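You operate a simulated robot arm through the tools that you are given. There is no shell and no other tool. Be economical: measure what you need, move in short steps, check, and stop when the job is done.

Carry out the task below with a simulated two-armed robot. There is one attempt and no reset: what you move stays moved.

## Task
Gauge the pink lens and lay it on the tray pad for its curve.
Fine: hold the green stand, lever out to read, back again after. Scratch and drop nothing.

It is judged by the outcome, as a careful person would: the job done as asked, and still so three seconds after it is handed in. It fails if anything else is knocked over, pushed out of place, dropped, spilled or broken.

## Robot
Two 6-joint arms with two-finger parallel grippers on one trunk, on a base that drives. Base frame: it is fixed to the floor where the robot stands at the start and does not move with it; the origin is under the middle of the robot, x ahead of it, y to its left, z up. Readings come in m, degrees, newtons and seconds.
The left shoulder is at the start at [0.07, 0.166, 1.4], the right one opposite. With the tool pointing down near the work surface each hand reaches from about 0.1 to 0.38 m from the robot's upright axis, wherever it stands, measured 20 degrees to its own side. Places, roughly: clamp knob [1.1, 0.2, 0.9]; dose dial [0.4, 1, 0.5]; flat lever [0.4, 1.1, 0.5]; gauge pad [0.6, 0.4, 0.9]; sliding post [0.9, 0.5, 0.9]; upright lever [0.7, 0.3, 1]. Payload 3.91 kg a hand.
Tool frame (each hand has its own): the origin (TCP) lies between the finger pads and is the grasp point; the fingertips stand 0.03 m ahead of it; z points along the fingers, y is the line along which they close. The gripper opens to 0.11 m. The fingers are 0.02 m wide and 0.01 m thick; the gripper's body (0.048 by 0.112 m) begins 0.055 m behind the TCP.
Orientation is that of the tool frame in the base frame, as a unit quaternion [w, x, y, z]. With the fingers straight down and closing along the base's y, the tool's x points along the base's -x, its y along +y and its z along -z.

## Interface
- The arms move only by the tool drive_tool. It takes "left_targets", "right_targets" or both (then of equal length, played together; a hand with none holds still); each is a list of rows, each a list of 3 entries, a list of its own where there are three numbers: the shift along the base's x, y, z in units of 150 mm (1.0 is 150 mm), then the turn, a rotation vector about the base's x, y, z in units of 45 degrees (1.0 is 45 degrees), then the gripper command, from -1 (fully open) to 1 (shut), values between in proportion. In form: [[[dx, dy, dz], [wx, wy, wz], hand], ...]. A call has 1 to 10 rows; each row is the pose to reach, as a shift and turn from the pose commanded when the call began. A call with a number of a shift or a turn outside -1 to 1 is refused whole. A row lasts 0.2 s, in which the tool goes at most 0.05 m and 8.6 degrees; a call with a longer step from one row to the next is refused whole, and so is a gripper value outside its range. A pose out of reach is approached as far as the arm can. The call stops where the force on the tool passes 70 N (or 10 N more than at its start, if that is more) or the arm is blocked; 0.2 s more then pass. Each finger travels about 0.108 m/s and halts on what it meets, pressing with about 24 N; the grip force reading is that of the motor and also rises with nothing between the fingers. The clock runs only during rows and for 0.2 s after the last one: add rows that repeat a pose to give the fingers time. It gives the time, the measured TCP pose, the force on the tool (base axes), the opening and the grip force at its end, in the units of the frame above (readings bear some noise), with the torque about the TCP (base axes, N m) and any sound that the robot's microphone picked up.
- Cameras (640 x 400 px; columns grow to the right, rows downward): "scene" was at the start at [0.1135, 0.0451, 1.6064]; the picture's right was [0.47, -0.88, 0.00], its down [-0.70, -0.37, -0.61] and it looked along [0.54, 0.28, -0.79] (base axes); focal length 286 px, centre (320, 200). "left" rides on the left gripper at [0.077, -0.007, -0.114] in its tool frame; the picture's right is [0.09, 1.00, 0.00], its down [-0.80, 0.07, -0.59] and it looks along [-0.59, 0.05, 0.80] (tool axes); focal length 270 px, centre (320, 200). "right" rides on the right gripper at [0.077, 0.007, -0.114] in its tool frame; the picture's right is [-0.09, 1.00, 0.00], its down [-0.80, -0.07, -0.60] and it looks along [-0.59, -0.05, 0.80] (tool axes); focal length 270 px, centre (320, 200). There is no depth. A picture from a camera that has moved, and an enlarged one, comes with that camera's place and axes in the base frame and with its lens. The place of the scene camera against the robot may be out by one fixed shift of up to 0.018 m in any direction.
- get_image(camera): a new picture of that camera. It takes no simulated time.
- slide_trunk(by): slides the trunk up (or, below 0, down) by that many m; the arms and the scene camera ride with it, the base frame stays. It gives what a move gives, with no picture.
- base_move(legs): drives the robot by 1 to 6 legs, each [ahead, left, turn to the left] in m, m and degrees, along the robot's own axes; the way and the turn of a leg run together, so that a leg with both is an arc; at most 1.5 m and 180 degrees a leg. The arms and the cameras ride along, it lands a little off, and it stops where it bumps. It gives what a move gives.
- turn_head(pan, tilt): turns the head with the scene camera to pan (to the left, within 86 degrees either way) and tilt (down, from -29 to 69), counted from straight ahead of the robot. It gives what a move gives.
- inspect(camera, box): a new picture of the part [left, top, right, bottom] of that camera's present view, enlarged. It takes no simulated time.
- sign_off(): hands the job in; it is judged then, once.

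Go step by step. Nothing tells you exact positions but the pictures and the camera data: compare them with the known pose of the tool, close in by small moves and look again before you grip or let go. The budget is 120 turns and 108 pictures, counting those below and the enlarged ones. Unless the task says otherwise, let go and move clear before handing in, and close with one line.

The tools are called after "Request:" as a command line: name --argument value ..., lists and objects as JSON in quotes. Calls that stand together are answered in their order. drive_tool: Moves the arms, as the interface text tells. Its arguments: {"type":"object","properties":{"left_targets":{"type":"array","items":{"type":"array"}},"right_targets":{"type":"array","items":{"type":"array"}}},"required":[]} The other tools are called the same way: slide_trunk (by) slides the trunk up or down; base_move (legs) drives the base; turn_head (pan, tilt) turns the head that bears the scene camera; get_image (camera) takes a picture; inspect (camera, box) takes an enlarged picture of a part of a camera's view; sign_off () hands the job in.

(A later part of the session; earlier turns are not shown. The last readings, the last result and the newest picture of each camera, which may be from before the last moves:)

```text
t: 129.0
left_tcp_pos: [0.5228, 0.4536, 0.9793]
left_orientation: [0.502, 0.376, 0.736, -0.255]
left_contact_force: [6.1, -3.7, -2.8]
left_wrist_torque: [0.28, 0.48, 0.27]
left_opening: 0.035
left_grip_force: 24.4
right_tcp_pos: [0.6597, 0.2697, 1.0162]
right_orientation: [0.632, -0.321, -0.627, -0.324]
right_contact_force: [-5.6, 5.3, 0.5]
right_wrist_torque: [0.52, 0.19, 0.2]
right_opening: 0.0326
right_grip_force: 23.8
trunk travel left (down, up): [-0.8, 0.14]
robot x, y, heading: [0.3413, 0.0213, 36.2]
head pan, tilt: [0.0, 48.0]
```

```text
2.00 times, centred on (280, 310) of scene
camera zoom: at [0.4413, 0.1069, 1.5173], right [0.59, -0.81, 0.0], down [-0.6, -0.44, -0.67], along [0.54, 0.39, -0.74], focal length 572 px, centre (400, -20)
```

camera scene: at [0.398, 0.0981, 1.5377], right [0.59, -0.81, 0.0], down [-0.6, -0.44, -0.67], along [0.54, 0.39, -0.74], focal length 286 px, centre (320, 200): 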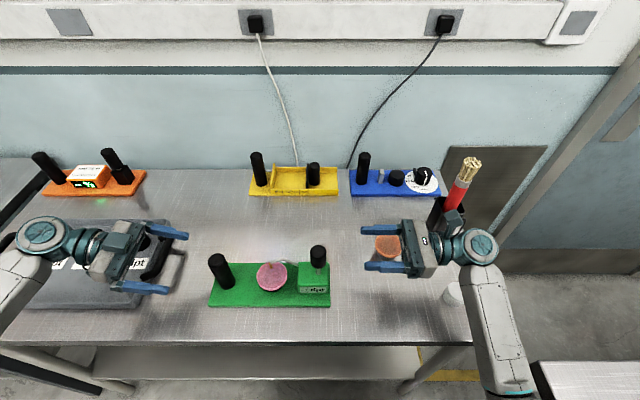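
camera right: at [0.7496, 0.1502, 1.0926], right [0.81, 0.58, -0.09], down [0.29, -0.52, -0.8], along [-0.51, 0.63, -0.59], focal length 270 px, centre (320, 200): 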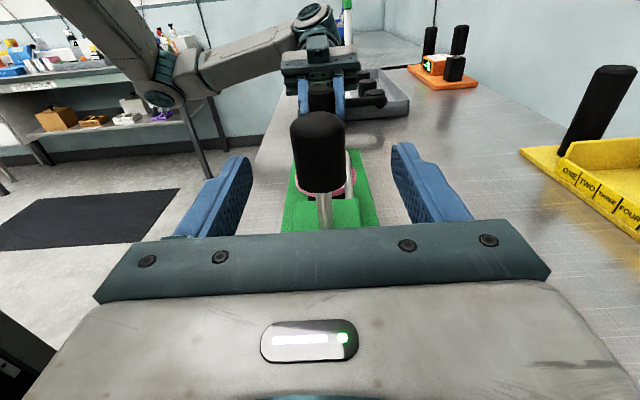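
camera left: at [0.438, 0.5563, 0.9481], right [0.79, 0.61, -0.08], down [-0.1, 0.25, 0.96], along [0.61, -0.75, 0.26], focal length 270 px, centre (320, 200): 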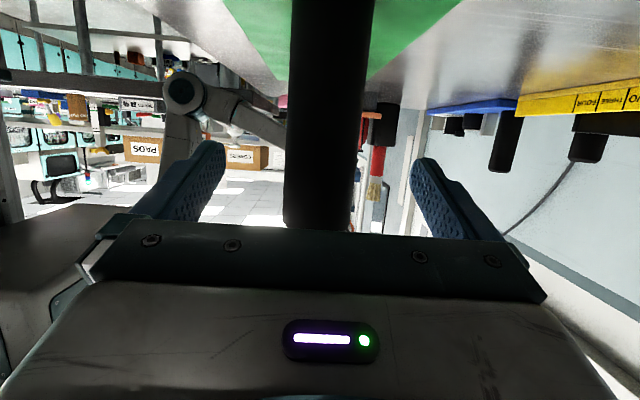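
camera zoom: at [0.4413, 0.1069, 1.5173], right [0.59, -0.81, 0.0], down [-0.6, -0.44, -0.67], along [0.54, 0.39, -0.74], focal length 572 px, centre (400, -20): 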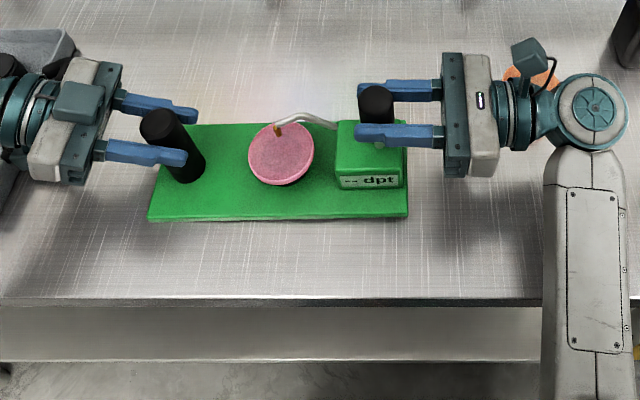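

The stand is back in line and the knob is gripped. Fingers closing front-to-back let the knob pivot sideways, so I'll try pulling the lever outward to the right, away from the lens.

Request:
drive_tool --right_targets '[[[0.02, -0.027, 0], [0, 0, 0], 0.5], [[0.039, -0.054, 0], [0, 0, 0], 0.5]]'

Request:
inspect --camera "scene" --box '[200, 250, 360, 350]'

```text
t: 129.6
left_tcp_pos: [0.5232, 0.4522, 0.9794]
left_orientation: [0.503, 0.376, 0.736, -0.255]
left_contact_force: [6.3, -8.4, -1.0]
left_wrist_torque: [-0.47, -0.1, -0.08]
left_opening: 0.0351
left_grip_force: 24.0
right_tcp_pos: [0.6649, 0.2611, 1.0162]
right_orientation: [0.632, -0.321, -0.627, -0.323]
right_contact_force: [-6.0, 8.5, -2.9]
right_wrist_torque: [0.63, 0.18, 0.06]
right_opening: 0.0328
right_grip_force: 23.9
trunk travel left (down, up): [-0.8, 0.14]
robot x, y, heading: [0.3391, 0.0157, 36.1]
head pan, tilt: [0.0, 48.0]
```

```text
4.00 times, centred on (280, 300) of scene
camera zoom: at [0.4415, 0.1067, 1.5174], right [0.59, -0.81, 0.0], down [-0.6, -0.44, -0.67], along [0.54, 0.39, -0.74], focal length 1144 px, centre (480, -200)
```

zoom: 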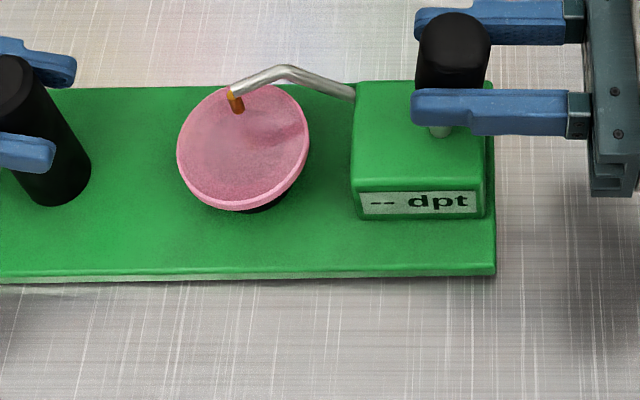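

The lever is tilting to the right with a steady force of about 10 N and the stand stays put. I'll continue.

Request:
drive_tool --right_targets '[[[0.02, -0.027, 0], [0, 0, 0], 0.5], [[0.039, -0.054, -0.005], [0, 0, 0], 0.5], [[0.058, -0.081, -0.01], [0, 0, 0], 0.5]]'

Request:
inspect --camera "scene" --box '[200, 250, 360, 350]'

```text
t: 130.4
left_tcp_pos: [0.523, 0.4523, 0.9796]
left_orientation: [0.501, 0.377, 0.737, -0.254]
left_contact_force: [7.1, -9.9, -0.5]
left_wrist_torque: [-0.14, -0.38, 0.08]
left_opening: 0.035
left_grip_force: 24.2
right_tcp_pos: [0.6736, 0.2496, 1.0133]
right_orientation: [0.632, -0.322, -0.626, -0.324]
right_contact_force: [-6.7, 9.8, -2.9]
right_wrist_torque: [0.32, 0.62, -0.11]
right_opening: 0.0326
right_grip_force: 23.5
trunk travel left (down, up): [-0.8, 0.14]
robot x, y, heading: [0.3425, 0.0188, 36.2]
head pan, tilt: [0.0, 48.0]
```

```text
4.00 times, centred on (280, 300) of scene
camera zoom: at [0.4414, 0.1068, 1.5174], right [0.59, -0.81, 0.0], down [-0.6, -0.44, -0.67], along [0.54, 0.39, -0.74], focal length 1144 px, centre (480, -200)
```

zoom: 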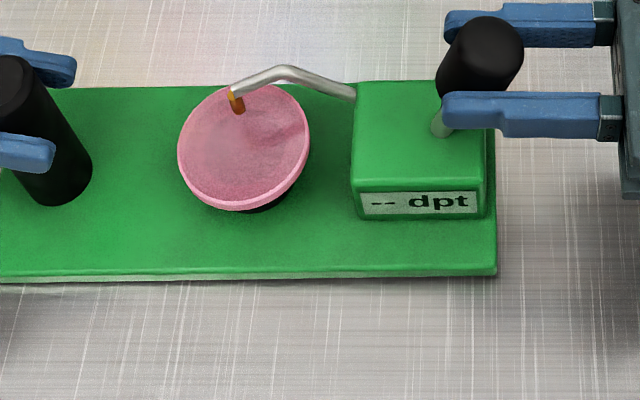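

Right direction: the lever leans outward and the stand is still. I'll continue until a reading appears.

Request:
drive_tool --right_targets '[[[0.02, -0.027, -0.01], [0, 0, 0], 0.5], [[0.039, -0.054, -0.025], [0, 0, 0], 0.5], [[0.058, -0.081, -0.04], [0, 0, 0], 0.5]]'

Request:
inspect --camera "scene" --box '[200, 250, 360, 350]'

```text
t: 131.2
left_tcp_pos: [0.522, 0.4527, 0.9804]
left_orientation: [0.502, 0.376, 0.736, -0.255]
left_contact_force: [7.3, -11.4, 0.0]
left_wrist_torque: [0.33, -0.15, 0.07]
left_opening: 0.0349
left_grip_force: 23.9
right_tcp_pos: [0.6816, 0.2369, 1.0076]
right_orientation: [0.632, -0.322, -0.627, -0.324]
right_contact_force: [-6.4, 9.3, -0.5]
right_wrist_torque: [0.17, 0.85, 0.08]
right_opening: 0.0327
right_grip_force: 24.0
trunk travel left (down, up): [-0.8, 0.14]
robot x, y, heading: [0.3383, 0.0188, 36.0]
head pan, tilt: [0.0, 48.0]
```

```text
4.00 times, centred on (280, 300) of scene
camera zoom: at [0.4412, 0.1064, 1.5175], right [0.59, -0.81, 0.0], down [-0.6, -0.44, -0.67], along [0.54, 0.39, -0.74], focal length 1144 px, centre (480, -200)
```

zoom: 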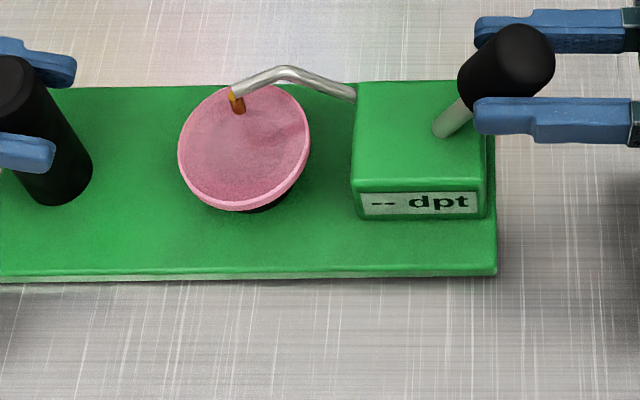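

No reading yet; I'll continue along the arc.

Request:
drive_tool --right_targets '[[[0.02, -0.027, -0.02], [0, 0, 0], 0.5], [[0.039, -0.054, -0.045], [0, 0, 0], 0.5], [[0.058, -0.081, -0.07], [0, 0, 0], 0.5]]'

Request:
inspect --camera "scene" --box '[200, 250, 360, 350]'

```text
t: 132.0
left_tcp_pos: [0.5221, 0.4526, 0.9796]
left_orientation: [0.502, 0.375, 0.737, -0.254]
left_contact_force: [6.0, -7.5, 1.2]
left_wrist_torque: [0.11, -0.27, 0.0]
left_opening: 0.0351
left_grip_force: 24.2
right_tcp_pos: [0.6908, 0.2239, 0.997]
right_orientation: [0.632, -0.321, -0.627, -0.323]
right_contact_force: [-6.2, 7.9, -1.7]
right_wrist_torque: [-0.16, 0.35, 0.29]
right_opening: 0.0328
right_grip_force: 24.5
trunk travel left (down, up): [-0.8, 0.14]
robot x, y, heading: [0.3394, 0.0188, 35.8]
head pan, tilt: [0.0, 48.0]
```

```text
4.00 times, centred on (280, 300) of scene
camera zoom: at [0.4415, 0.1067, 1.5174], right [0.59, -0.81, 0.0], down [-0.6, -0.44, -0.67], along [0.54, 0.39, -0.74], focal length 1144 px, centre (480, -200)
```

zoom: 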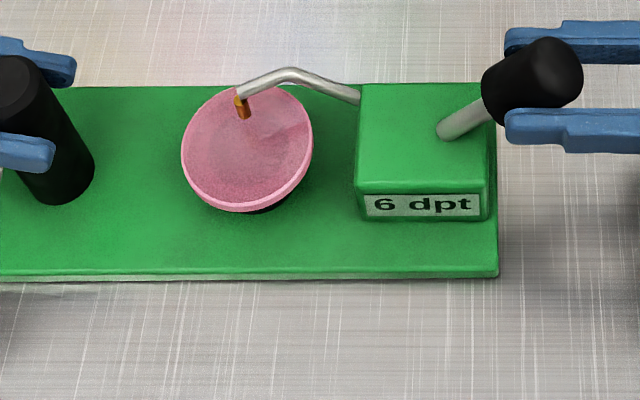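

It reads 6 dpt. Now I'll bring the lever back along the same arc to upright.

Request:
drive_tool --right_targets '[[[-0.039, 0.054, 0.045], [0, 0, 0], 0.5], [[-0.078, 0.108, 0.08], [0, 0, 0], 0.5], [[-0.117, 0.162, 0.105], [0, 0, 0], 0.5], [[-0.156, 0.216, 0.12], [0, 0, 0], 0.5], [[-0.195, 0.27, 0.125], [0, 0, 0], 0.5], [[-0.22, 0.31, 0.125], [0, 0, 0], 0.5]]'

Request:
inspect --camera "scene" --box '[200, 250, 360, 350]'

```text
t: 133.4
left_tcp_pos: [0.5231, 0.4537, 0.9786]
left_orientation: [0.501, 0.376, 0.737, -0.254]
left_contact_force: [-9.5, 16.3, -2.7]
left_wrist_torque: [0.12, 0.26, 0.16]
left_opening: 0.0351
left_grip_force: 23.9
right_tcp_pos: [0.6578, 0.2715, 1.0182]
right_orientation: [0.632, -0.32, -0.627, -0.324]
right_contact_force: [11.1, -16.0, 2.1]
right_wrist_torque: [0.11, 0.03, 0.04]
right_opening: 0.0327
right_grip_force: 23.6
trunk travel left (down, up): [-0.8, 0.14]
robot x, y, heading: [0.3383, 0.0217, 36.2]
head pan, tilt: [0.0, 48.0]
```

```text
4.00 times, centred on (280, 300) of scene
camera zoom: at [0.4412, 0.1064, 1.5175], right [0.59, -0.81, 0.0], down [-0.6, -0.44, -0.67], along [0.54, 0.39, -0.74], focal length 1144 px, centre (480, -200)
```

zoom: 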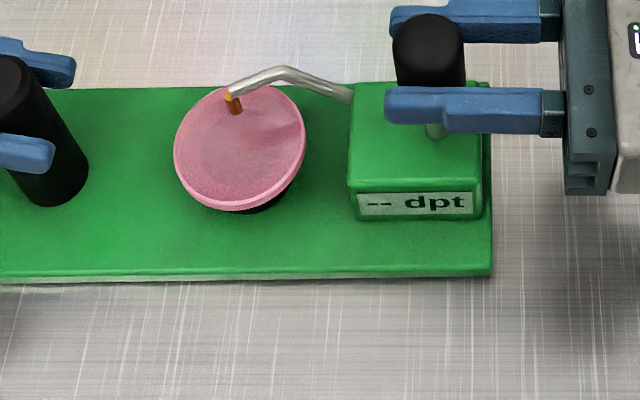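

The lever is back upright and the display shows "--". I'll ease off the push, open the right fingers and withdraw to the right.

Request:
drive_tool --right_targets '[[[0.01, -0.014, 0], [0, 0, 0], 0.5], [[0.01, -0.014, 0], [0, 0, 0], 0.2], [[0.01, -0.014, 0], [0, 0, 0], -0.2], [[0.01, -0.014, 0], [0, 0, 0], -0.4], [[0.01, -0.014, 0], [0, 0, 0], -0.4]]'

Request:
drive_tool --right_targets '[[[0.12, -0.17, 0], [0, 0, 0], -0.4], [[0.27, -0.37, 0], [0, 0, 0], -0.4], [[0.42, -0.58, 0], [0, 0, 0], -0.4]]'

Request:
inspect --camera "scene" --box '[120, 220, 440, 400]'

```text
t: 134.6
left_tcp_pos: [0.523, 0.4522, 0.979]
left_orientation: [0.502, 0.376, 0.736, -0.255]
left_contact_force: [-0.7, 1.3, -4.1]
left_wrist_torque: [0.42, 0.33, -0.01]
left_opening: 0.0348
left_grip_force: 24.1
right_tcp_pos: [0.6594, 0.2687, 1.0166]
right_orientation: [0.632, -0.322, -0.626, -0.324]
right_contact_force: [0.0, 1.2, -0.5]
right_wrist_torque: [-0.04, -0.01, 0.02]
right_opening: 0.0771
right_grip_force: 0.0
trunk travel left (down, up): [-0.8, 0.14]
robot x, y, heading: [0.3383, 0.0227, 36.2]
head pan, tilt: [0.0, 48.0]
```

```text
t: 135.4
left_tcp_pos: [0.5234, 0.4517, 0.9804]
left_orientation: [0.5, 0.376, 0.737, -0.254]
left_contact_force: [0.1, 0.1, -3.8]
left_wrist_torque: [0.44, 0.35, 0.01]
left_opening: 0.035
left_grip_force: 23.7
right_tcp_pos: [0.7226, 0.1807, 1.0159]
right_orientation: [0.632, -0.321, -0.626, -0.324]
right_contact_force: [-0.8, 0.0, 0.0]
right_wrist_torque: [-0.04, 0.01, 0.0]
right_opening: 0.077
right_grip_force: 0.1
trunk travel left (down, up): [-0.8, 0.14]
robot x, y, heading: [0.3405, 0.018, 35.9]
head pan, tilt: [0.0, 48.0]
```

```text
2.00 times, centred on (280, 310) of scene
camera zoom: at [0.4426, 0.105, 1.5174], right [0.59, -0.81, 0.0], down [-0.6, -0.44, -0.67], along [0.54, 0.39, -0.74], focal length 572 px, centre (400, -20)
```

zoom: 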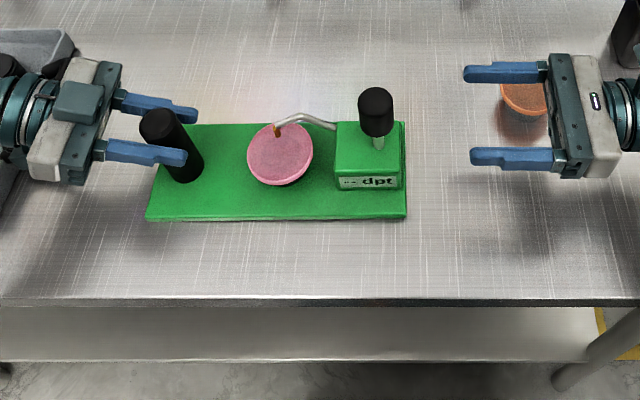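

The lever stands upright and the stand is essentially in place. Next I'll release the post and withdraw the left hand up and left.

Request:
drive_tool --left_targets '[[[0, 0, 0], [0, 0, 0], 0.2], [[0, 0, 0], [0, 0, 0], -0.3], [[0, 0, 0], [0, 0, 0], -0.8], [[0, 0, 0], [0, 0, 0], -1], [[0, 0, 0.15], [0, 0, 0], -1], [[0, 0, 0.3], [0, 0, 0], -1], [[-0.13, 0.18, 0.35], [0, 0, 0], -1], [[-0.3, 0.4, 0.35], [0, 0, 0], -1]]'

Request:
base_move --legs '[[-0.45, 0, 0]]'

Request:
get_image --camera "scene"

```text
t: 137.2
left_tcp_pos: [0.4762, 0.5137, 1.032]
left_orientation: [0.502, 0.376, 0.736, -0.255]
left_contact_force: [-0.1, 0.7, 0.7]
left_wrist_torque: [-0.02, 0.0, -0.03]
left_opening: 0.1101
left_grip_force: 0.0
right_tcp_pos: [0.7198, 0.1826, 1.0168]
right_orientation: [0.631, -0.321, -0.627, -0.324]
right_contact_force: [0.4, 1.1, -0.7]
right_wrist_torque: [-0.02, -0.04, 0.0]
right_opening: 0.0769
right_grip_force: 0.1
trunk travel left (down, up): [-0.8, 0.14]
robot x, y, heading: [0.3409, 0.0197, 36.1]
head pan, tilt: [0.0, 48.0]
```

```text
t: 139.9
left_tcp_pos: [0.1117, 0.247, 1.0326]
left_orientation: [0.502, 0.375, 0.736, -0.255]
left_contact_force: [0.4, 0.3, 0.3]
left_wrist_torque: [0.04, 0.02, 0.03]
left_opening: 0.1098
left_grip_force: 0.1
right_tcp_pos: [0.3547, -0.0835, 1.016]
right_orientation: [0.632, -0.321, -0.628, -0.323]
right_contact_force: [-0.4, -0.3, 0.0]
right_wrist_torque: [0.01, -0.02, -0.01]
right_opening: 0.077
right_grip_force: 0.0
trunk travel left (down, up): [-0.8, 0.14]
robot x, y, heading: [-0.025, -0.2458, 36.1]
head pan, tilt: [0.0, 48.0]
```

```text
38 pictures are left
camera scene: at [0.0754, -0.1598, 1.5174], right [0.59, -0.81, 0.0], down [-0.6, -0.44, -0.67], along [0.54, 0.39, -0.74], focal length 286 px, centre (320, 200)
```

scene: 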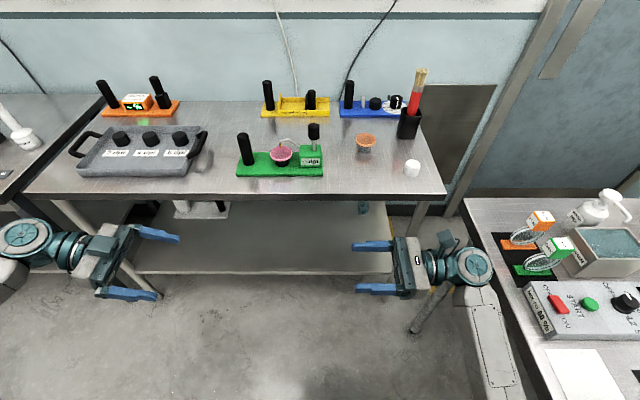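

All is in order. I'll move left in free air, raise the trunk, and turn the right hand back to pointing down, to fetch the lens the same way it went in.

Request:
base_move --legs '[[0, 0.48, 0]]'

Request:
drive_tool --right_targets '[[[0.15, -0.2, 0], [0, 0, 0], -0.4], [[0.3, -0.4, 0], [0, 0, 0], -0.4], [[0.45, -0.6, 0], [0, 0, 0], -0.4], [[0.6, -0.8, 0], [0, 0, 0], -0.4], [[0.7, -0.95, 0], [0, 0, 0], -0.4]]'

Request:
drive_tool --right_targets '[[[0.12, 0.08, -0.1], [-0.14, -0.1, 0], -0.4], [[0.24, 0.17, -0.2], [-0.28, -0.2, 0], -0.4], [[0.36, 0.26, -0.3], [-0.42, -0.3, 0], -0.4], [[0.4, 0.29, -0.4], [-0.56, -0.4, 0], -0.4], [[0.4, 0.29, -0.5], [-0.7, -0.5, 0], -0.4], [[0.4, 0.29, -0.6], [-0.81, -0.585, 0], -0.4]]'

Request:
drive_tool --right_targets '[[[0, 0, 0], [-0.14, -0.1, 0], -0.4], [[0, 0, 0], [-0.28, -0.2, 0], -0.4], [[0, 0, 0], [-0.42, -0.3, 0], -0.4], [[0, 0, 0], [-0.56, -0.4, 0], -0.4], [[0, 0, 0], [-0.7, -0.5, 0], -0.4], [[0, 0, 0], [-0.81, -0.585, 0], -0.4]]'

```text
t: 142.7
left_tcp_pos: [-0.1715, 0.6275, 1.0331]
left_orientation: [0.503, 0.373, 0.737, -0.253]
left_contact_force: [-0.2, 0.2, -1.0]
left_wrist_torque: [0.0, 0.02, -0.01]
left_opening: 0.1098
left_grip_force: 0.0
right_tcp_pos: [0.0735, 0.299, 1.0161]
right_orientation: [0.633, -0.319, -0.628, -0.322]
right_contact_force: [-0.6, 0.4, 0.1]
right_wrist_torque: [0.0, 0.02, -0.03]
right_opening: 0.0771
right_grip_force: 0.0
trunk travel left (down, up): [-0.8, 0.14]
robot x, y, heading: [-0.3067, 0.1341, 36.4]
head pan, tilt: [0.0, 48.0]
```

```text
t: 143.9
left_tcp_pos: [-0.1719, 0.6287, 1.0321]
left_orientation: [0.503, 0.374, 0.737, -0.253]
left_contact_force: [0.3, 0.2, -0.3]
left_wrist_torque: [-0.01, 0.01, 0.0]
left_opening: 0.1102
left_grip_force: 0.1
right_tcp_pos: [0.1797, 0.1558, 1.0174]
right_orientation: [0.633, -0.319, -0.627, -0.322]
right_contact_force: [-0.4, -0.5, 0.1]
right_wrist_torque: [0.0, -0.05, -0.01]
right_opening: 0.0769
right_grip_force: 0.0
trunk travel left (down, up): [-0.8, 0.14]
robot x, y, heading: [-0.3068, 0.1357, 36.5]
head pan, tilt: [0.0, 48.0]
```

```text
t: 145.3
left_tcp_pos: [-0.172, 0.6297, 1.0325]
left_orientation: [0.502, 0.374, 0.737, -0.253]
left_contact_force: [1.5, -0.7, 0.9]
left_wrist_torque: [-0.05, 0.0, 0.01]
left_opening: 0.1099
left_grip_force: 0.1
right_tcp_pos: [0.238, 0.2, 0.9271]
right_orientation: [-0.345, 0.42, 0.821, 0.175]
right_contact_force: [-0.2, 0.4, 0.1]
right_wrist_torque: [0.0, -0.03, -0.01]
right_opening: 0.0771
right_grip_force: 0.0
trunk travel left (down, up): [-0.8, 0.14]
robot x, y, heading: [-0.3041, 0.1352, 36.6]
head pan, tilt: [0.0, 48.0]
```

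```text
t: 146.7
left_tcp_pos: [-0.1727, 0.6295, 1.03]
left_orientation: [0.503, 0.374, 0.736, -0.254]
left_contact_force: [-0.8, 1.0, -0.5]
left_wrist_torque: [0.01, -0.01, -0.02]
left_opening: 0.1099
left_grip_force: 0.1
right_tcp_pos: [0.2576, 0.1906, 0.8567]
right_orientation: [-0.002, 0.455, 0.89, 0.006]
right_contact_force: [-0.6, -0.5, 0.2]
right_wrist_torque: [-0.04, 0.01, -0.02]
right_opening: 0.0768
right_grip_force: 0.2
right hand out of reach, approached as far as the arm can: row 4, 5, 6
trunk travel left (down, up): [-0.8, 0.14]
robot x, y, heading: [-0.3081, 0.1349, 36.5]
head pan, tilt: [0.0, 48.0]
```

Tool is pointing down again. I'll raise the trunk, extend the hand slightly and drive to just in front of the gauge.

Request:
slide_trunk --by 0.14

Request:
drive_tool --right_targets '[[[0.2, 0.14, 0.05], [0, 0, 0], -0.6], [[0.4, 0.28, 0.15], [0, 0, 0], -0.6], [[0.54, 0.39, 0.23], [0, 0, 0], -0.6]]'

Request:
base_move --legs '[[0, -0.046, -0.5], [0.2, 0, 0]]'

Request:
get_image --camera "right"

```text
t: 148.4
left_tcp_pos: [-0.1712, 0.6284, 1.1727]
left_orientation: [0.503, 0.374, 0.737, -0.254]
left_contact_force: [-0.3, 0.3, -0.6]
left_wrist_torque: [-0.01, 0.02, -0.02]
left_opening: 0.1101
left_grip_force: 0.1
right_tcp_pos: [0.2587, 0.1889, 0.9971]
right_orientation: [-0.003, 0.456, 0.89, 0.007]
right_contact_force: [0.0, -0.8, -0.5]
right_wrist_torque: [0.0, -0.02, 0.0]
right_opening: 0.0771
right_grip_force: 0.0
trunk travel left (down, up): [-0.94, 0.0]
robot x, y, heading: [-0.3075, 0.134, 36.5]
head pan, tilt: [0.0, 48.0]
```

```text
t: 149.2
left_tcp_pos: [-0.171, 0.6284, 1.1713]
left_orientation: [0.503, 0.374, 0.737, -0.253]
left_contact_force: [0.2, -0.7, 0.2]
left_wrist_torque: [-0.02, -0.03, 0.0]
left_opening: 0.1099
left_grip_force: 0.0
right_tcp_pos: [0.341, 0.2473, 1.0301]
right_orientation: [-0.002, 0.455, 0.891, 0.008]
right_contact_force: [0.2, 0.5, -0.6]
right_wrist_torque: [0.02, 0.01, 0.0]
right_opening: 0.0879
right_grip_force: 0.0
trunk travel left (down, up): [-0.94, 0.0]
robot x, y, heading: [-0.3053, 0.1349, 36.6]
head pan, tilt: [0.0, 48.0]
```

```text
t: 151.3
left_tcp_pos: [0.0187, 0.7063, 1.1732]
left_orientation: [0.502, 0.378, 0.735, -0.255]
left_contact_force: [-0.6, 0.0, 1.1]
left_wrist_torque: [0.02, 0.02, -0.03]
left_opening: 0.1099
left_grip_force: 0.1
right_tcp_pos: [0.5278, 0.3183, 1.0321]
right_orientation: [-0.001, 0.459, 0.888, 0.01]
right_contact_force: [-0.3, 0.1, 0.5]
right_wrist_torque: [0.0, -0.01, 0.02]
right_opening: 0.088
right_grip_force: 0.0
trunk travel left (down, up): [-0.94, 0.0]
robot x, y, heading: [-0.1168, 0.2147, 36.0]
head pan, tilt: [0.0, 48.0]
```

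```text
37 pictures are left
camera right: at [0.4879, 0.3831, 1.1488], right [0.86, 0.5, 0.01], down [0.4, -0.71, 0.58], along [0.3, -0.5, -0.81], focal length 270 px, centre (320, 200)
```

right: 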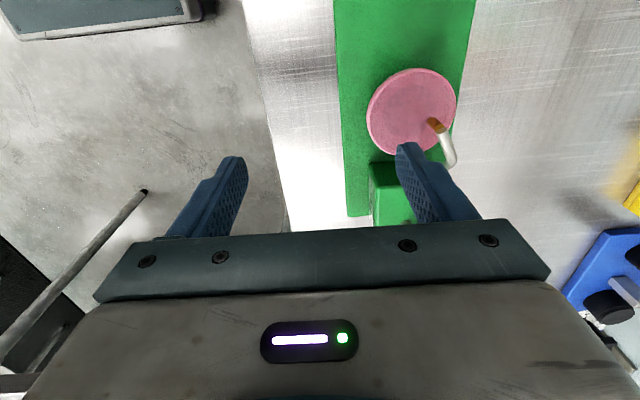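

The lens is at about (0.585, 0.363). I'll move directly above it and check the alignment.

Request:
drive_tool --right_targets '[[[0.15, 0.12, 0], [0, 0, 0], -0.6], [[0.3, 0.24, 0], [0, 0, 0], -0.6], [[0.38, 0.307, 0], [0, 0, 0], -0.6], [[0.38, 0.307, 0], [0, 0, 0], -0.6]]'

Request:
get_image --camera "right"

```text
t: 152.3
left_tcp_pos: [0.022, 0.7065, 1.1706]
left_orientation: [0.501, 0.377, 0.736, -0.255]
left_contact_force: [-0.5, -0.4, 0.2]
left_wrist_torque: [0.02, -0.03, -0.01]
left_opening: 0.1099
left_grip_force: 0.1
right_tcp_pos: [0.5872, 0.3662, 1.0302]
right_orientation: [-0.003, 0.46, 0.888, 0.009]
right_contact_force: [0.3, -0.1, -0.1]
right_wrist_torque: [0.03, 0.0, -0.02]
right_opening: 0.088
right_grip_force: 0.1
trunk travel left (down, up): [-0.94, 0.0]
robot x, y, heading: [-0.1199, 0.2134, 35.5]
head pan, tilt: [0.0, 48.0]
```

```text
36 pictures are left
camera right: at [0.5486, 0.4302, 1.1461], right [0.86, 0.5, 0.01], down [0.4, -0.7, 0.58], along [0.3, -0.5, -0.81], focal length 270 px, centre (320, 200)
```

right: 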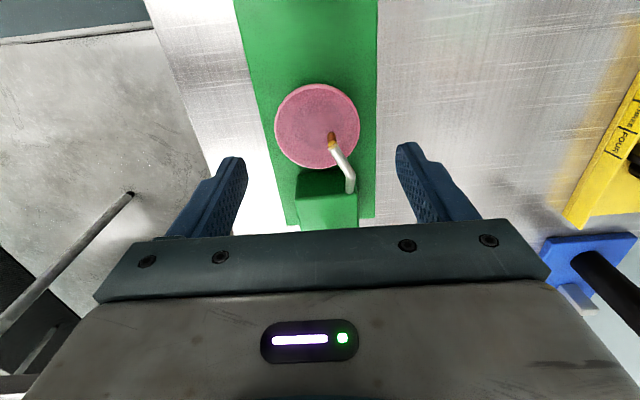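

Alignment matches the view from when I released it. I'll descend around the lens and close on the rim.

Request:
drive_tool --right_targets '[[[0, 0, -0.2], [0, 0, 0], -0.6], [[0, 0, -0.4], [0, 0, 0], -0.6], [[0, 0, -0.52], [0, 0, 0], -0.6], [[0, 0, -0.52], [0, 0, 0], -0.6]]'

Request:
get_image --camera "right"

```text
t: 153.3
left_tcp_pos: [0.0209, 0.7067, 1.1727]
left_orientation: [0.502, 0.377, 0.736, -0.255]
left_contact_force: [-0.5, -0.3, -0.9]
left_wrist_torque: [-0.02, 0.0, -0.02]
left_opening: 0.1098
left_grip_force: 0.0
right_tcp_pos: [0.5875, 0.3656, 0.9528]
right_orientation: [-0.003, 0.46, 0.888, 0.008]
right_contact_force: [0.5, -0.2, -0.1]
right_wrist_torque: [0.01, 0.0, 0.01]
right_opening: 0.088
right_grip_force: 0.1
trunk travel left (down, up): [-0.94, 0.0]
robot x, y, heading: [-0.1179, 0.2131, 35.8]
head pan, tilt: [0.0, 48.0]
```

```text
35 pictures are left
camera right: at [0.5482, 0.4306, 1.0682], right [0.86, 0.5, 0.01], down [0.4, -0.7, 0.58], along [0.3, -0.5, -0.81], focal length 270 px, centre (320, 200)
```

right: 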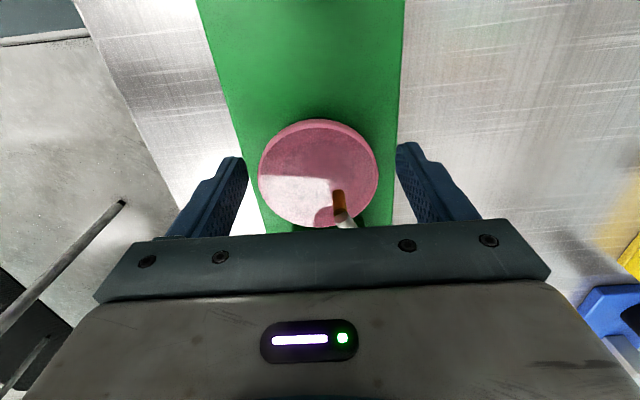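

Well placed. Closing on the rim and lifting just 5 mm first.

Request:
drive_tool --right_targets '[[[0, 0, -0.008], [0, 0, 0], -0.4], [[0, 0, -0.008], [0, 0, 0], -0.25], [[0, 0, -0.008], [0, 0, 0], 0], [[0, 0, -0.008], [0, 0, 0], 0.2], [[0, 0, -0.008], [0, 0, 0], 0.2]]'

Request:
drive_tool --right_targets '[[[0, 0, 0.015], [0, 0, 0], 0.2], [[0, 0, 0.033], [0, 0, 0], 0.2]]'

Request:
get_image --camera "right"

```text
t: 154.5
left_tcp_pos: [0.0219, 0.7054, 1.1717]
left_orientation: [0.501, 0.378, 0.735, -0.256]
left_contact_force: [0.4, 0.1, -0.7]
left_wrist_torque: [-0.02, 0.02, 0.0]
left_opening: 0.1097
left_grip_force: 0.0
right_tcp_pos: [0.5877, 0.3665, 0.9516]
right_orientation: [-0.004, 0.46, 0.888, 0.008]
right_contact_force: [0.3, -0.7, 0.9]
right_wrist_torque: [0.03, 0.02, 0.01]
right_opening: 0.0685
right_grip_force: 24.2
trunk travel left (down, up): [-0.94, 0.0]
robot x, y, heading: [-0.1194, 0.2125, 35.7]
head pan, tilt: [0.0, 48.0]
```

```text
t: 155.1
left_tcp_pos: [0.0218, 0.7066, 1.1717]
left_orientation: [0.501, 0.378, 0.735, -0.256]
left_contact_force: [-0.4, 1.0, -0.1]
left_wrist_torque: [0.02, 0.0, 0.01]
left_opening: 0.11
left_grip_force: 0.0
right_tcp_pos: [0.5883, 0.366, 0.9585]
right_orientation: [-0.002, 0.459, 0.888, 0.008]
right_contact_force: [-0.3, 0.6, -0.6]
right_wrist_torque: [-0.03, 0.01, 0.02]
right_opening: 0.0685
right_grip_force: 24.2
trunk travel left (down, up): [-0.94, 0.0]
robot x, y, heading: [-0.1157, 0.211, 35.7]
head pan, tilt: [0.0, 48.0]
```

```text
34 pictures are left
camera right: at [0.5482, 0.4305, 1.0728], right [0.86, 0.5, 0.01], down [0.4, -0.7, 0.58], along [0.3, -0.5, -0.81], focal length 270 px, centre (320, 200)
```

right: 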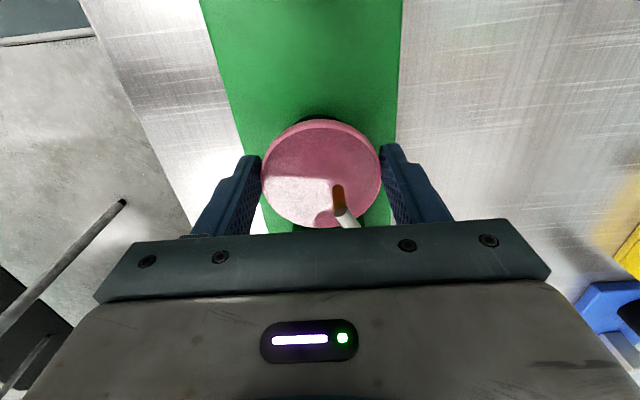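

The lens is lifted 7 mm, still clear of the probe tip. I'll slide left out from under it, then up.

Request:
drive_tool --right_targets '[[[-0.045, 0.062, 0], [0, 0, 0], 0.2], [[-0.09, 0.124, 0], [0, 0, 0], 0.2], [[-0.135, 0.186, 0], [0, 0, 0], 0.2], [[-0.176, 0.243, 0], [0, 0, 0], 0.2], [[-0.176, 0.243, 0], [0, 0, 0], 0.2]]'

Request:
get_image --camera "right"

```text
t: 156.3
left_tcp_pos: [0.0215, 0.7051, 1.172]
left_orientation: [0.502, 0.377, 0.735, -0.255]
left_contact_force: [-0.3, -0.1, -0.2]
left_wrist_torque: [0.02, -0.01, 0.01]
left_opening: 0.1099
left_grip_force: 0.1
right_tcp_pos: [0.5603, 0.4025, 0.9565]
right_orientation: [-0.002, 0.46, 0.888, 0.009]
right_contact_force: [0.5, -0.1, 0.3]
right_wrist_torque: [-0.01, -0.03, 0.03]
right_opening: 0.0683
right_grip_force: 23.7
trunk travel left (down, up): [-0.94, 0.0]
robot x, y, heading: [-0.1179, 0.2125, 35.7]
head pan, tilt: [0.0, 48.0]
```

```text
33 pictures are left
camera right: at [0.5216, 0.4671, 1.0726], right [0.86, 0.5, 0.01], down [0.4, -0.7, 0.58], along [0.3, -0.5, -0.81], focal length 270 px, centre (320, 200)
```

right: 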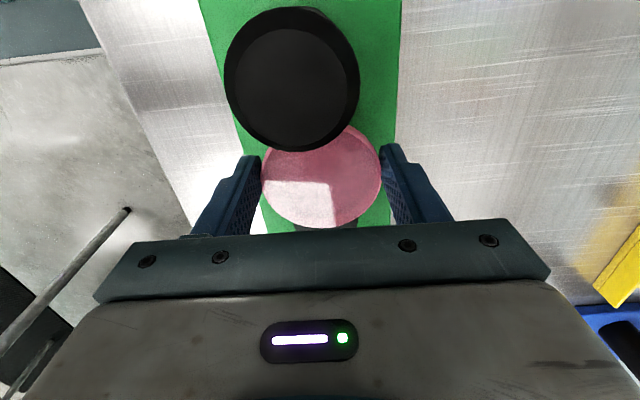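

Clear of both probe and post. I'll lift, back away from the gauge and drive left to the tray, heading for the 6 dpt pad.

Request:
drive_tool --right_targets '[[[0, 0, 0.2], [0, 0, 0], 0.2], [[0, 0, 0.4], [0, 0, 0], 0.2], [[0, 0, 0.47], [0, 0, 0], 0.2]]'

Request:
base_move --legs '[[-0.3, 0, 0], [0, 0.33, 0]]'

Request:
turn_head --pan 5 --tilt 35

Request:
get_image --camera "scene"

```text
t: 157.1
left_tcp_pos: [0.0234, 0.7072, 1.1731]
left_orientation: [0.502, 0.377, 0.736, -0.255]
left_contact_force: [0.3, -0.1, -0.8]
left_wrist_torque: [0.03, 0.01, -0.01]
left_opening: 0.1096
left_grip_force: 0.2
right_tcp_pos: [0.561, 0.4013, 1.0278]
right_orientation: [-0.002, 0.46, 0.888, 0.008]
right_contact_force: [0.1, -0.6, -0.8]
right_wrist_torque: [0.0, -0.01, -0.02]
right_opening: 0.0682
right_grip_force: 24.3
trunk travel left (down, up): [-0.94, 0.0]
robot x, y, heading: [-0.1168, 0.2142, 35.6]
head pan, tilt: [0.0, 48.0]
```

```text
t: 160.9
left_tcp_pos: [-0.4098, 0.7968, 1.1736]
left_orientation: [0.5, 0.379, 0.735, -0.256]
left_contact_force: [0.3, 0.1, -0.4]
left_wrist_torque: [0.01, 0.01, 0.0]
left_opening: 0.1099
left_grip_force: 0.0
right_tcp_pos: [0.1284, 0.4914, 1.0263]
right_orientation: [-0.004, 0.462, 0.887, 0.009]
right_contact_force: [-0.2, -1.4, 0.4]
right_wrist_torque: [0.02, -0.01, -0.03]
right_opening: 0.0683
right_grip_force: 24.0
trunk travel left (down, up): [-0.94, 0.0]
robot x, y, heading: [-0.5552, 0.3094, 35.8]
head pan, tilt: [0.0, 48.0]
```

```text
t: 161.7
left_tcp_pos: [-0.4114, 0.7984, 1.1723]
left_orientation: [0.501, 0.378, 0.735, -0.256]
left_contact_force: [0.8, 0.7, 0.1]
left_wrist_torque: [-0.02, -0.02, -0.01]
left_opening: 0.1101
left_grip_force: 0.0
right_tcp_pos: [0.1255, 0.4927, 1.0287]
right_orientation: [-0.002, 0.461, 0.887, 0.008]
right_contact_force: [-0.4, -0.5, -0.2]
right_wrist_torque: [-0.01, -0.03, -0.01]
right_opening: 0.068
right_grip_force: 24.0
trunk travel left (down, up): [-0.94, 0.0]
robot x, y, heading: [-0.5545, 0.3079, 35.6]
head pan, tilt: [5.0, 35.0]
```

```text
32 pictures are left
camera scene: at [-0.4481, 0.404, 1.6764], right [0.65, -0.76, 0.0], down [-0.44, -0.37, -0.82], along [0.62, 0.53, -0.57], focal length 286 px, centre (320, 200)
```

scene: 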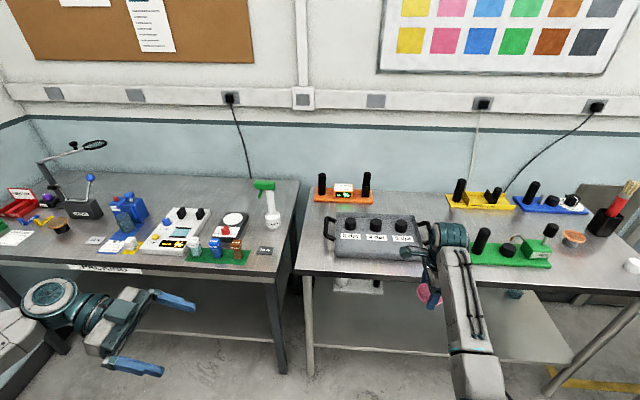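

The hand is in line with the 6 dpt pad. I'll drive ahead 0.27 to bring the pad into the wrist camera's view.

Request:
base_move --legs '[[0.27, 0, 0]]'

Request:
get_image --camera "right"

```text
t: 163.6
left_tcp_pos: [-0.1935, 0.9527, 1.172]
left_orientation: [0.502, 0.38, 0.734, -0.256]
left_contact_force: [0.5, -0.3, 0.4]
left_wrist_torque: [0.0, 0.0, 0.02]
left_opening: 0.1104
left_grip_force: 0.1
right_tcp_pos: [0.3444, 0.6467, 1.0296]
right_orientation: [-0.002, 0.462, 0.887, 0.009]
right_contact_force: [0.1, -0.6, 0.3]
right_wrist_torque: [-0.03, -0.01, 0.01]
right_opening: 0.0685
right_grip_force: 24.5
trunk travel left (down, up): [-0.94, 0.0]
robot x, y, heading: [-0.3306, 0.459, 35.6]
head pan, tilt: [5.0, 35.0]
```

```text
31 pictures are left
camera right: at [0.3061, 0.7122, 1.1448], right [0.87, 0.5, 0.01], down [0.4, -0.71, 0.58], along [0.3, -0.5, -0.81], focal length 270 px, centre (320, 200)
```

right: 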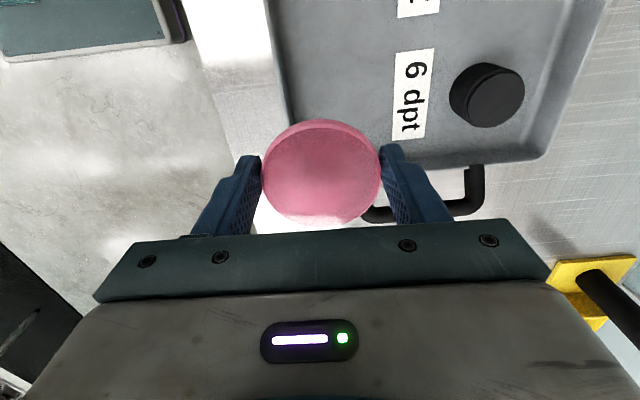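

The 6 dpt pad is at about (0.457, 0.733), with tray walls close behind and to the right. I'll turn the hand 45° so the fingers clear the tray walls, and look again to get the pad's height.

Request:
drive_tool --right_targets '[[[0, 0, 0], [0, 0, 0.17], 0.2], [[0, 0, 0], [0, 0, 0.34], 0.2], [[0, 0, 0], [0, 0, 0.5], 0.2], [[0, 0, 0], [0, 0, 0.67], 0.2], [[0.13, 0.09, 0], [0, 0, 0.84], 0.2], [[0.26, 0.18, 0], [0, 0, 1], 0.2], [[0.26, 0.18, 0], [0, 0, 1], 0.2]]'

Request:
get_image --camera "right"

```text
t: 165.2
left_tcp_pos: [-0.1899, 0.955, 1.1719]
left_orientation: [0.501, 0.38, 0.734, -0.257]
left_contact_force: [-0.5, -0.2, 0.6]
left_wrist_torque: [0.02, 0.01, -0.01]
left_opening: 0.1099
left_grip_force: 0.0
right_tcp_pos: [0.3849, 0.6759, 1.028]
right_orientation: [-0.006, 0.087, 0.996, 0.007]
right_contact_force: [-0.1, 0.7, -0.7]
right_wrist_torque: [-0.02, 0.02, 0.01]
right_opening: 0.0684
right_grip_force: 24.1
trunk travel left (down, up): [-0.94, 0.0]
robot x, y, heading: [-0.3315, 0.4663, 35.6]
head pan, tilt: [5.0, 35.0]
```

```text
30 pictures are left
camera right: at [0.3118, 0.6936, 1.1434], right [0.26, 0.97, 0.01], down [0.78, -0.22, 0.58], along [0.57, -0.14, -0.81], focal length 270 px, centre (320, 200)
```

right: 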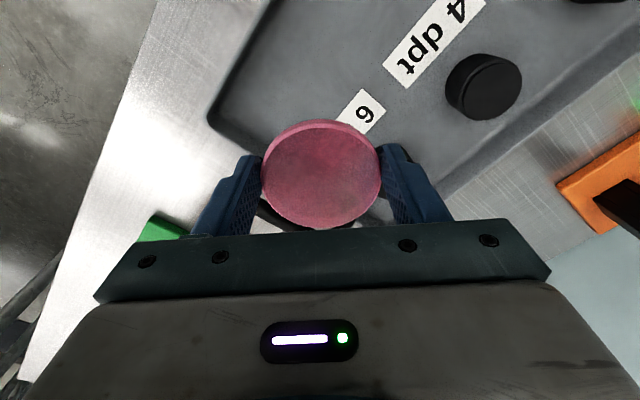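

I can see the 4 dpt pad and the tray's walls now. I'll move over the 6 dpt pad, lower partway and check with the scene camera.

Request:
drive_tool --right_targets '[[[0.16, 0.13, 0], [0, 0, 0], 0.2], [[0.32, 0.26, 0], [0, 0, 0], 0.2], [[0.48, 0.387, 0], [0, 0, 0], 0.2], [[0.48, 0.387, -0.15], [0, 0, 0], 0.2], [[0.48, 0.387, -0.3], [0, 0, 0], 0.2], [[0.48, 0.387, -0.3], [0, 0, 0], 0.2]]'

Request:
get_image --camera "right"

Request:
get_image --camera "scene"

```text
t: 166.6
left_tcp_pos: [-0.1912, 0.9548, 1.172]
left_orientation: [0.501, 0.379, 0.735, -0.257]
left_contact_force: [0.2, -0.2, -1.0]
left_wrist_torque: [-0.01, 0.01, 0.01]
left_opening: 0.1104
left_grip_force: 0.1
right_tcp_pos: [0.4495, 0.7268, 0.9878]
right_orientation: [-0.005, 0.088, 0.996, 0.008]
right_contact_force: [0.6, -0.5, -0.1]
right_wrist_torque: [0.0, -0.01, -0.04]
right_opening: 0.0684
right_grip_force: 23.8
right hand out of reach, approached as far as the arm can: row 5, 6
trunk travel left (down, up): [-0.94, 0.0]
robot x, y, heading: [-0.3298, 0.4632, 35.4]
head pan, tilt: [5.0, 35.0]
```

```text
29 pictures are left
camera right: at [0.3757, 0.7452, 1.1026], right [0.26, 0.97, 0.01], down [0.78, -0.22, 0.58], along [0.57, -0.14, -0.81], focal length 270 px, centre (320, 200)
```

right: 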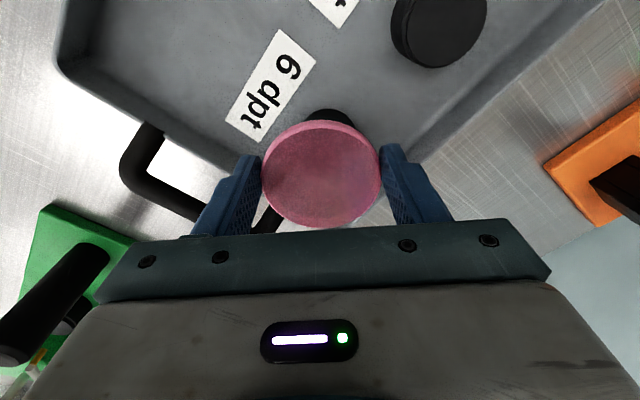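

```text
28 pictures are left
camera scene: at [-0.2286, 0.5603, 1.6765], right [0.65, -0.76, 0.0], down [-0.44, -0.37, -0.82], along [0.62, 0.53, -0.57], focal length 286 px, centre (320, 200)
```

scene: 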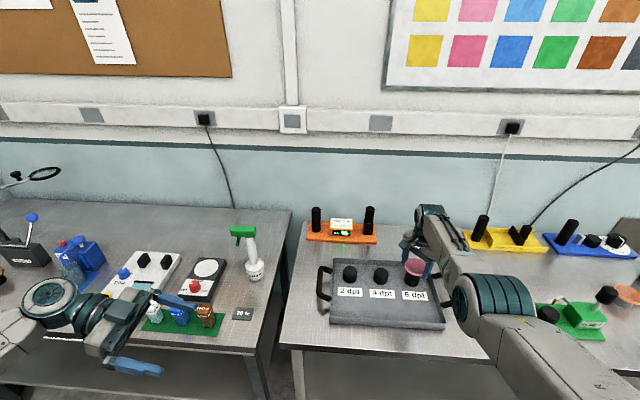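

That spot is at the arm's reach limit. I'll pull the hand back 0.15 m, then drive the base ahead by the same amount.

Request:
drive_tool --right_targets '[[[-0.1, -0.07, 0.15], [0, 0, 0], 0.2], [[-0.28, -0.2, 0.2], [0, 0, 0], 0.2], [[-0.46, -0.33, 0.2], [0, 0, 0], 0.2], [[-0.64, -0.46, 0.2], [0, 0, 0], 0.2], [[-0.81, -0.585, 0.2], [0, 0, 0], 0.2]]'

Request:
base_move --legs '[[0.15, 0, 0]]'

Request:
get_image --camera "right"

```text
t: 167.8
left_tcp_pos: [-0.1917, 0.9538, 1.1724]
left_orientation: [0.501, 0.38, 0.734, -0.256]
left_contact_force: [-1.2, -0.8, 0.0]
left_wrist_torque: [0.02, -0.01, 0.03]
left_opening: 0.1098
left_grip_force: 0.2
right_tcp_pos: [0.3261, 0.6382, 1.0173]
right_orientation: [-0.004, 0.087, 0.996, 0.007]
right_contact_force: [-0.3, -0.2, -0.1]
right_wrist_torque: [0.02, 0.0, 0.0]
right_opening: 0.0683
right_grip_force: 24.0
trunk travel left (down, up): [-0.94, 0.0]
robot x, y, heading: [-0.3353, 0.4643, 35.4]
head pan, tilt: [5.0, 35.0]
```

```text
t: 169.1
left_tcp_pos: [-0.0719, 1.0402, 1.1729]
left_orientation: [0.501, 0.38, 0.734, -0.256]
left_contact_force: [0.3, 0.0, -0.3]
left_wrist_torque: [0.03, -0.03, 0.03]
left_opening: 0.1101
left_grip_force: 0.1
right_tcp_pos: [0.4472, 0.7254, 1.0181]
right_orientation: [-0.005, 0.087, 0.996, 0.007]
right_contact_force: [-0.1, -0.6, -0.5]
right_wrist_torque: [-0.01, -0.01, -0.03]
right_opening: 0.0682
right_grip_force: 24.5
trunk travel left (down, up): [-0.94, 0.0]
robot x, y, heading: [-0.2115, 0.5518, 35.5]
head pan, tilt: [5.0, 35.0]
```

```text
27 pictures are left
camera right: at [0.373, 0.743, 1.1339], right [0.26, 0.97, 0.01], down [0.78, -0.22, 0.59], along [0.57, -0.14, -0.81], focal length 270 px, centre (320, 200)
```

right: 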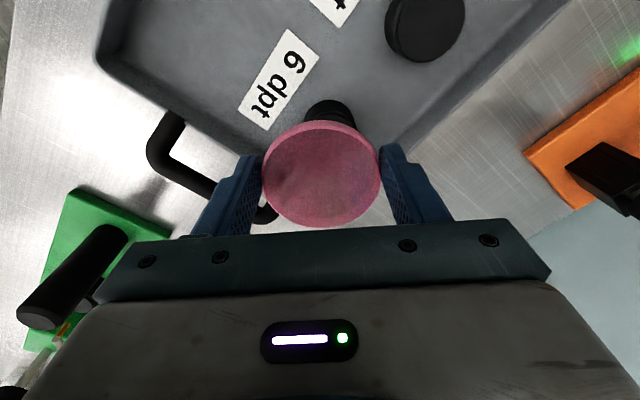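

The pad peeks out behind the lens as expected. I'll move 13 mm ahead and lower to just above it, then check.

Request:
drive_tool --right_targets '[[[0.065, 0.057, 0], [0, 0, 0], 0.2], [[0.065, 0.057, -0.17], [0, 0, 0], 0.2], [[0.065, 0.057, -0.34], [0, 0, 0], 0.2], [[0.065, 0.057, -0.34], [0, 0, 0], 0.2]]'

Request:
get_image --camera "right"

Request:
turn_head --pan -20 --tilt 40

Request:
inspect --camera "scene" --box '[200, 160, 440, 320]'

```text
t: 170.1
left_tcp_pos: [-0.0692, 1.0424, 1.171]
left_orientation: [0.5, 0.379, 0.734, -0.257]
left_contact_force: [0.4, -0.4, 0.5]
left_wrist_torque: [0.0, 0.0, 0.01]
left_opening: 0.11
left_grip_force: 0.1
right_tcp_pos: [0.458, 0.7362, 0.9655]
right_orientation: [-0.006, 0.087, 0.996, 0.007]
right_contact_force: [0.5, -0.5, 0.7]
right_wrist_torque: [0.0, -0.03, -0.03]
right_opening: 0.0685
right_grip_force: 24.0
trunk travel left (down, up): [-0.94, 0.0]
robot x, y, heading: [-0.2142, 0.5528, 35.6]
head pan, tilt: [5.0, 35.0]
```

```text
26 pictures are left
camera right: at [0.3848, 0.7538, 1.0813], right [0.26, 0.97, 0.01], down [0.78, -0.22, 0.58], along [0.57, -0.14, -0.81], focal length 270 px, centre (320, 200)
```

right: 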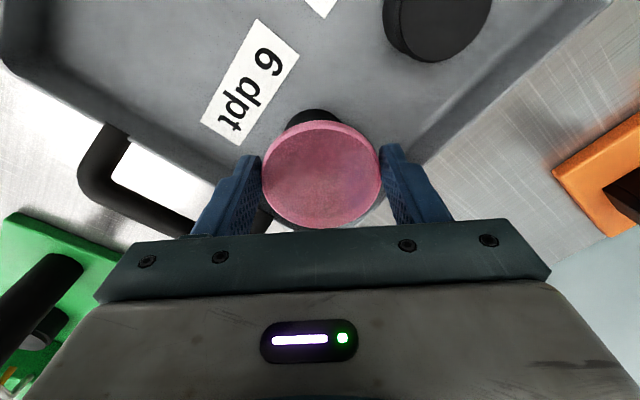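

```text
t: 171.0
left_tcp_pos: [-0.0702, 1.0418, 1.1716]
left_orientation: [0.5, 0.38, 0.734, -0.257]
left_contact_force: [0.3, -0.6, -0.5]
left_wrist_torque: [0.02, 0.0, 0.0]
left_opening: 0.11
left_grip_force: 0.1
right_tcp_pos: [0.4572, 0.7352, 0.9657]
right_orientation: [-0.005, 0.087, 0.996, 0.006]
right_contact_force: [-0.3, -0.9, -1.5]
right_wrist_torque: [0.03, 0.01, 0.01]
right_opening: 0.0683
right_grip_force: 24.3
trunk travel left (down, up): [-0.94, 0.0]
robot x, y, heading: [-0.2157, 0.5499, 35.6]
head pan, tilt: [-20.0, 40.0]
```

```text
2.50 times, centred on (320, 240) of scene
camera zoom: at [-0.092, 0.6131, 1.6689], right [0.27, -0.96, 0.0], down [-0.62, -0.17, -0.77], along [0.74, 0.21, -0.64], focal length 715 px, centre (320, 100)
```

zoom: 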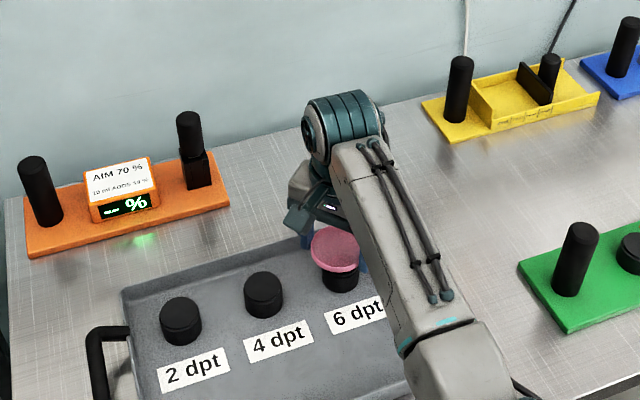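

Both views suggest the lens should go about 6 mm toward -y. I'll correct that, then lower in small steps watching for contact.

Request:
drive_tool --right_targets '[[[0, -0.04, 0], [0, 0, 0], 0.2], [[0, -0.04, -0.04], [0, 0, 0], 0.2], [[0, -0.04, -0.08], [0, 0, 0], 0.2]]'

Request:
get_image --camera "right"

Request:
drive_tool --right_targets '[[[0, 0, -0.02], [0, 0, 0], 0.2]]'

```text
t: 171.8
left_tcp_pos: [-0.0696, 1.0421, 1.1717]
left_orientation: [0.501, 0.379, 0.734, -0.257]
left_contact_force: [0.1, 0.6, -0.1]
left_wrist_torque: [0.02, 0.02, 0.0]
left_opening: 0.11
left_grip_force: 0.1
right_tcp_pos: [0.458, 0.7294, 0.9524]
right_orientation: [-0.006, 0.087, 0.996, 0.006]
right_contact_force: [-0.3, 0.0, -0.7]
right_wrist_torque: [-0.02, -0.01, -0.01]
right_opening: 0.0684
right_grip_force: 24.5
trunk travel left (down, up): [-0.94, 0.0]
robot x, y, heading: [-0.2126, 0.5475, 35.6]
head pan, tilt: [-20.0, 40.0]
```

```text
24 pictures are left
camera right: at [0.3849, 0.7477, 1.0693], right [0.26, 0.97, 0.01], down [0.78, -0.22, 0.58], along [0.57, -0.14, -0.81], focal length 270 px, centre (320, 200)
```

right: 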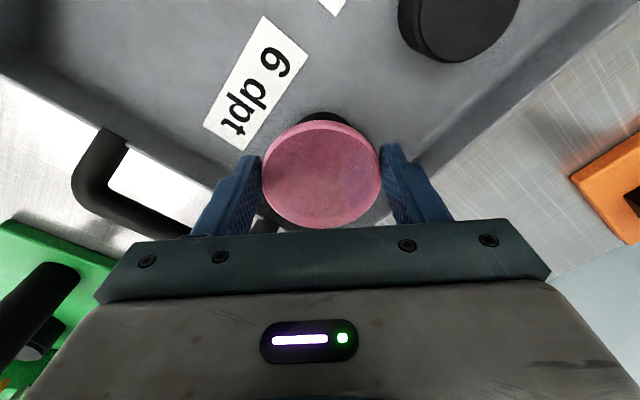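

```text
t: 172.2
left_tcp_pos: [-0.0683, 1.0423, 1.1711]
left_orientation: [0.501, 0.379, 0.735, -0.256]
left_contact_force: [-0.1, -0.1, 0.5]
left_wrist_torque: [0.02, -0.01, -0.02]
left_opening: 0.11
left_grip_force: 0.1
right_tcp_pos: [0.4578, 0.7289, 0.9506]
right_orientation: [-0.006, 0.087, 0.996, 0.007]
right_contact_force: [0.0, -0.5, -1.0]
right_wrist_torque: [0.0, -0.02, -0.04]
right_opening: 0.0681
right_grip_force: 24.0
trunk travel left (down, up): [-0.94, 0.0]
robot x, y, heading: [-0.2104, 0.5504, 35.8]
head pan, tilt: [-20.0, 40.0]
```

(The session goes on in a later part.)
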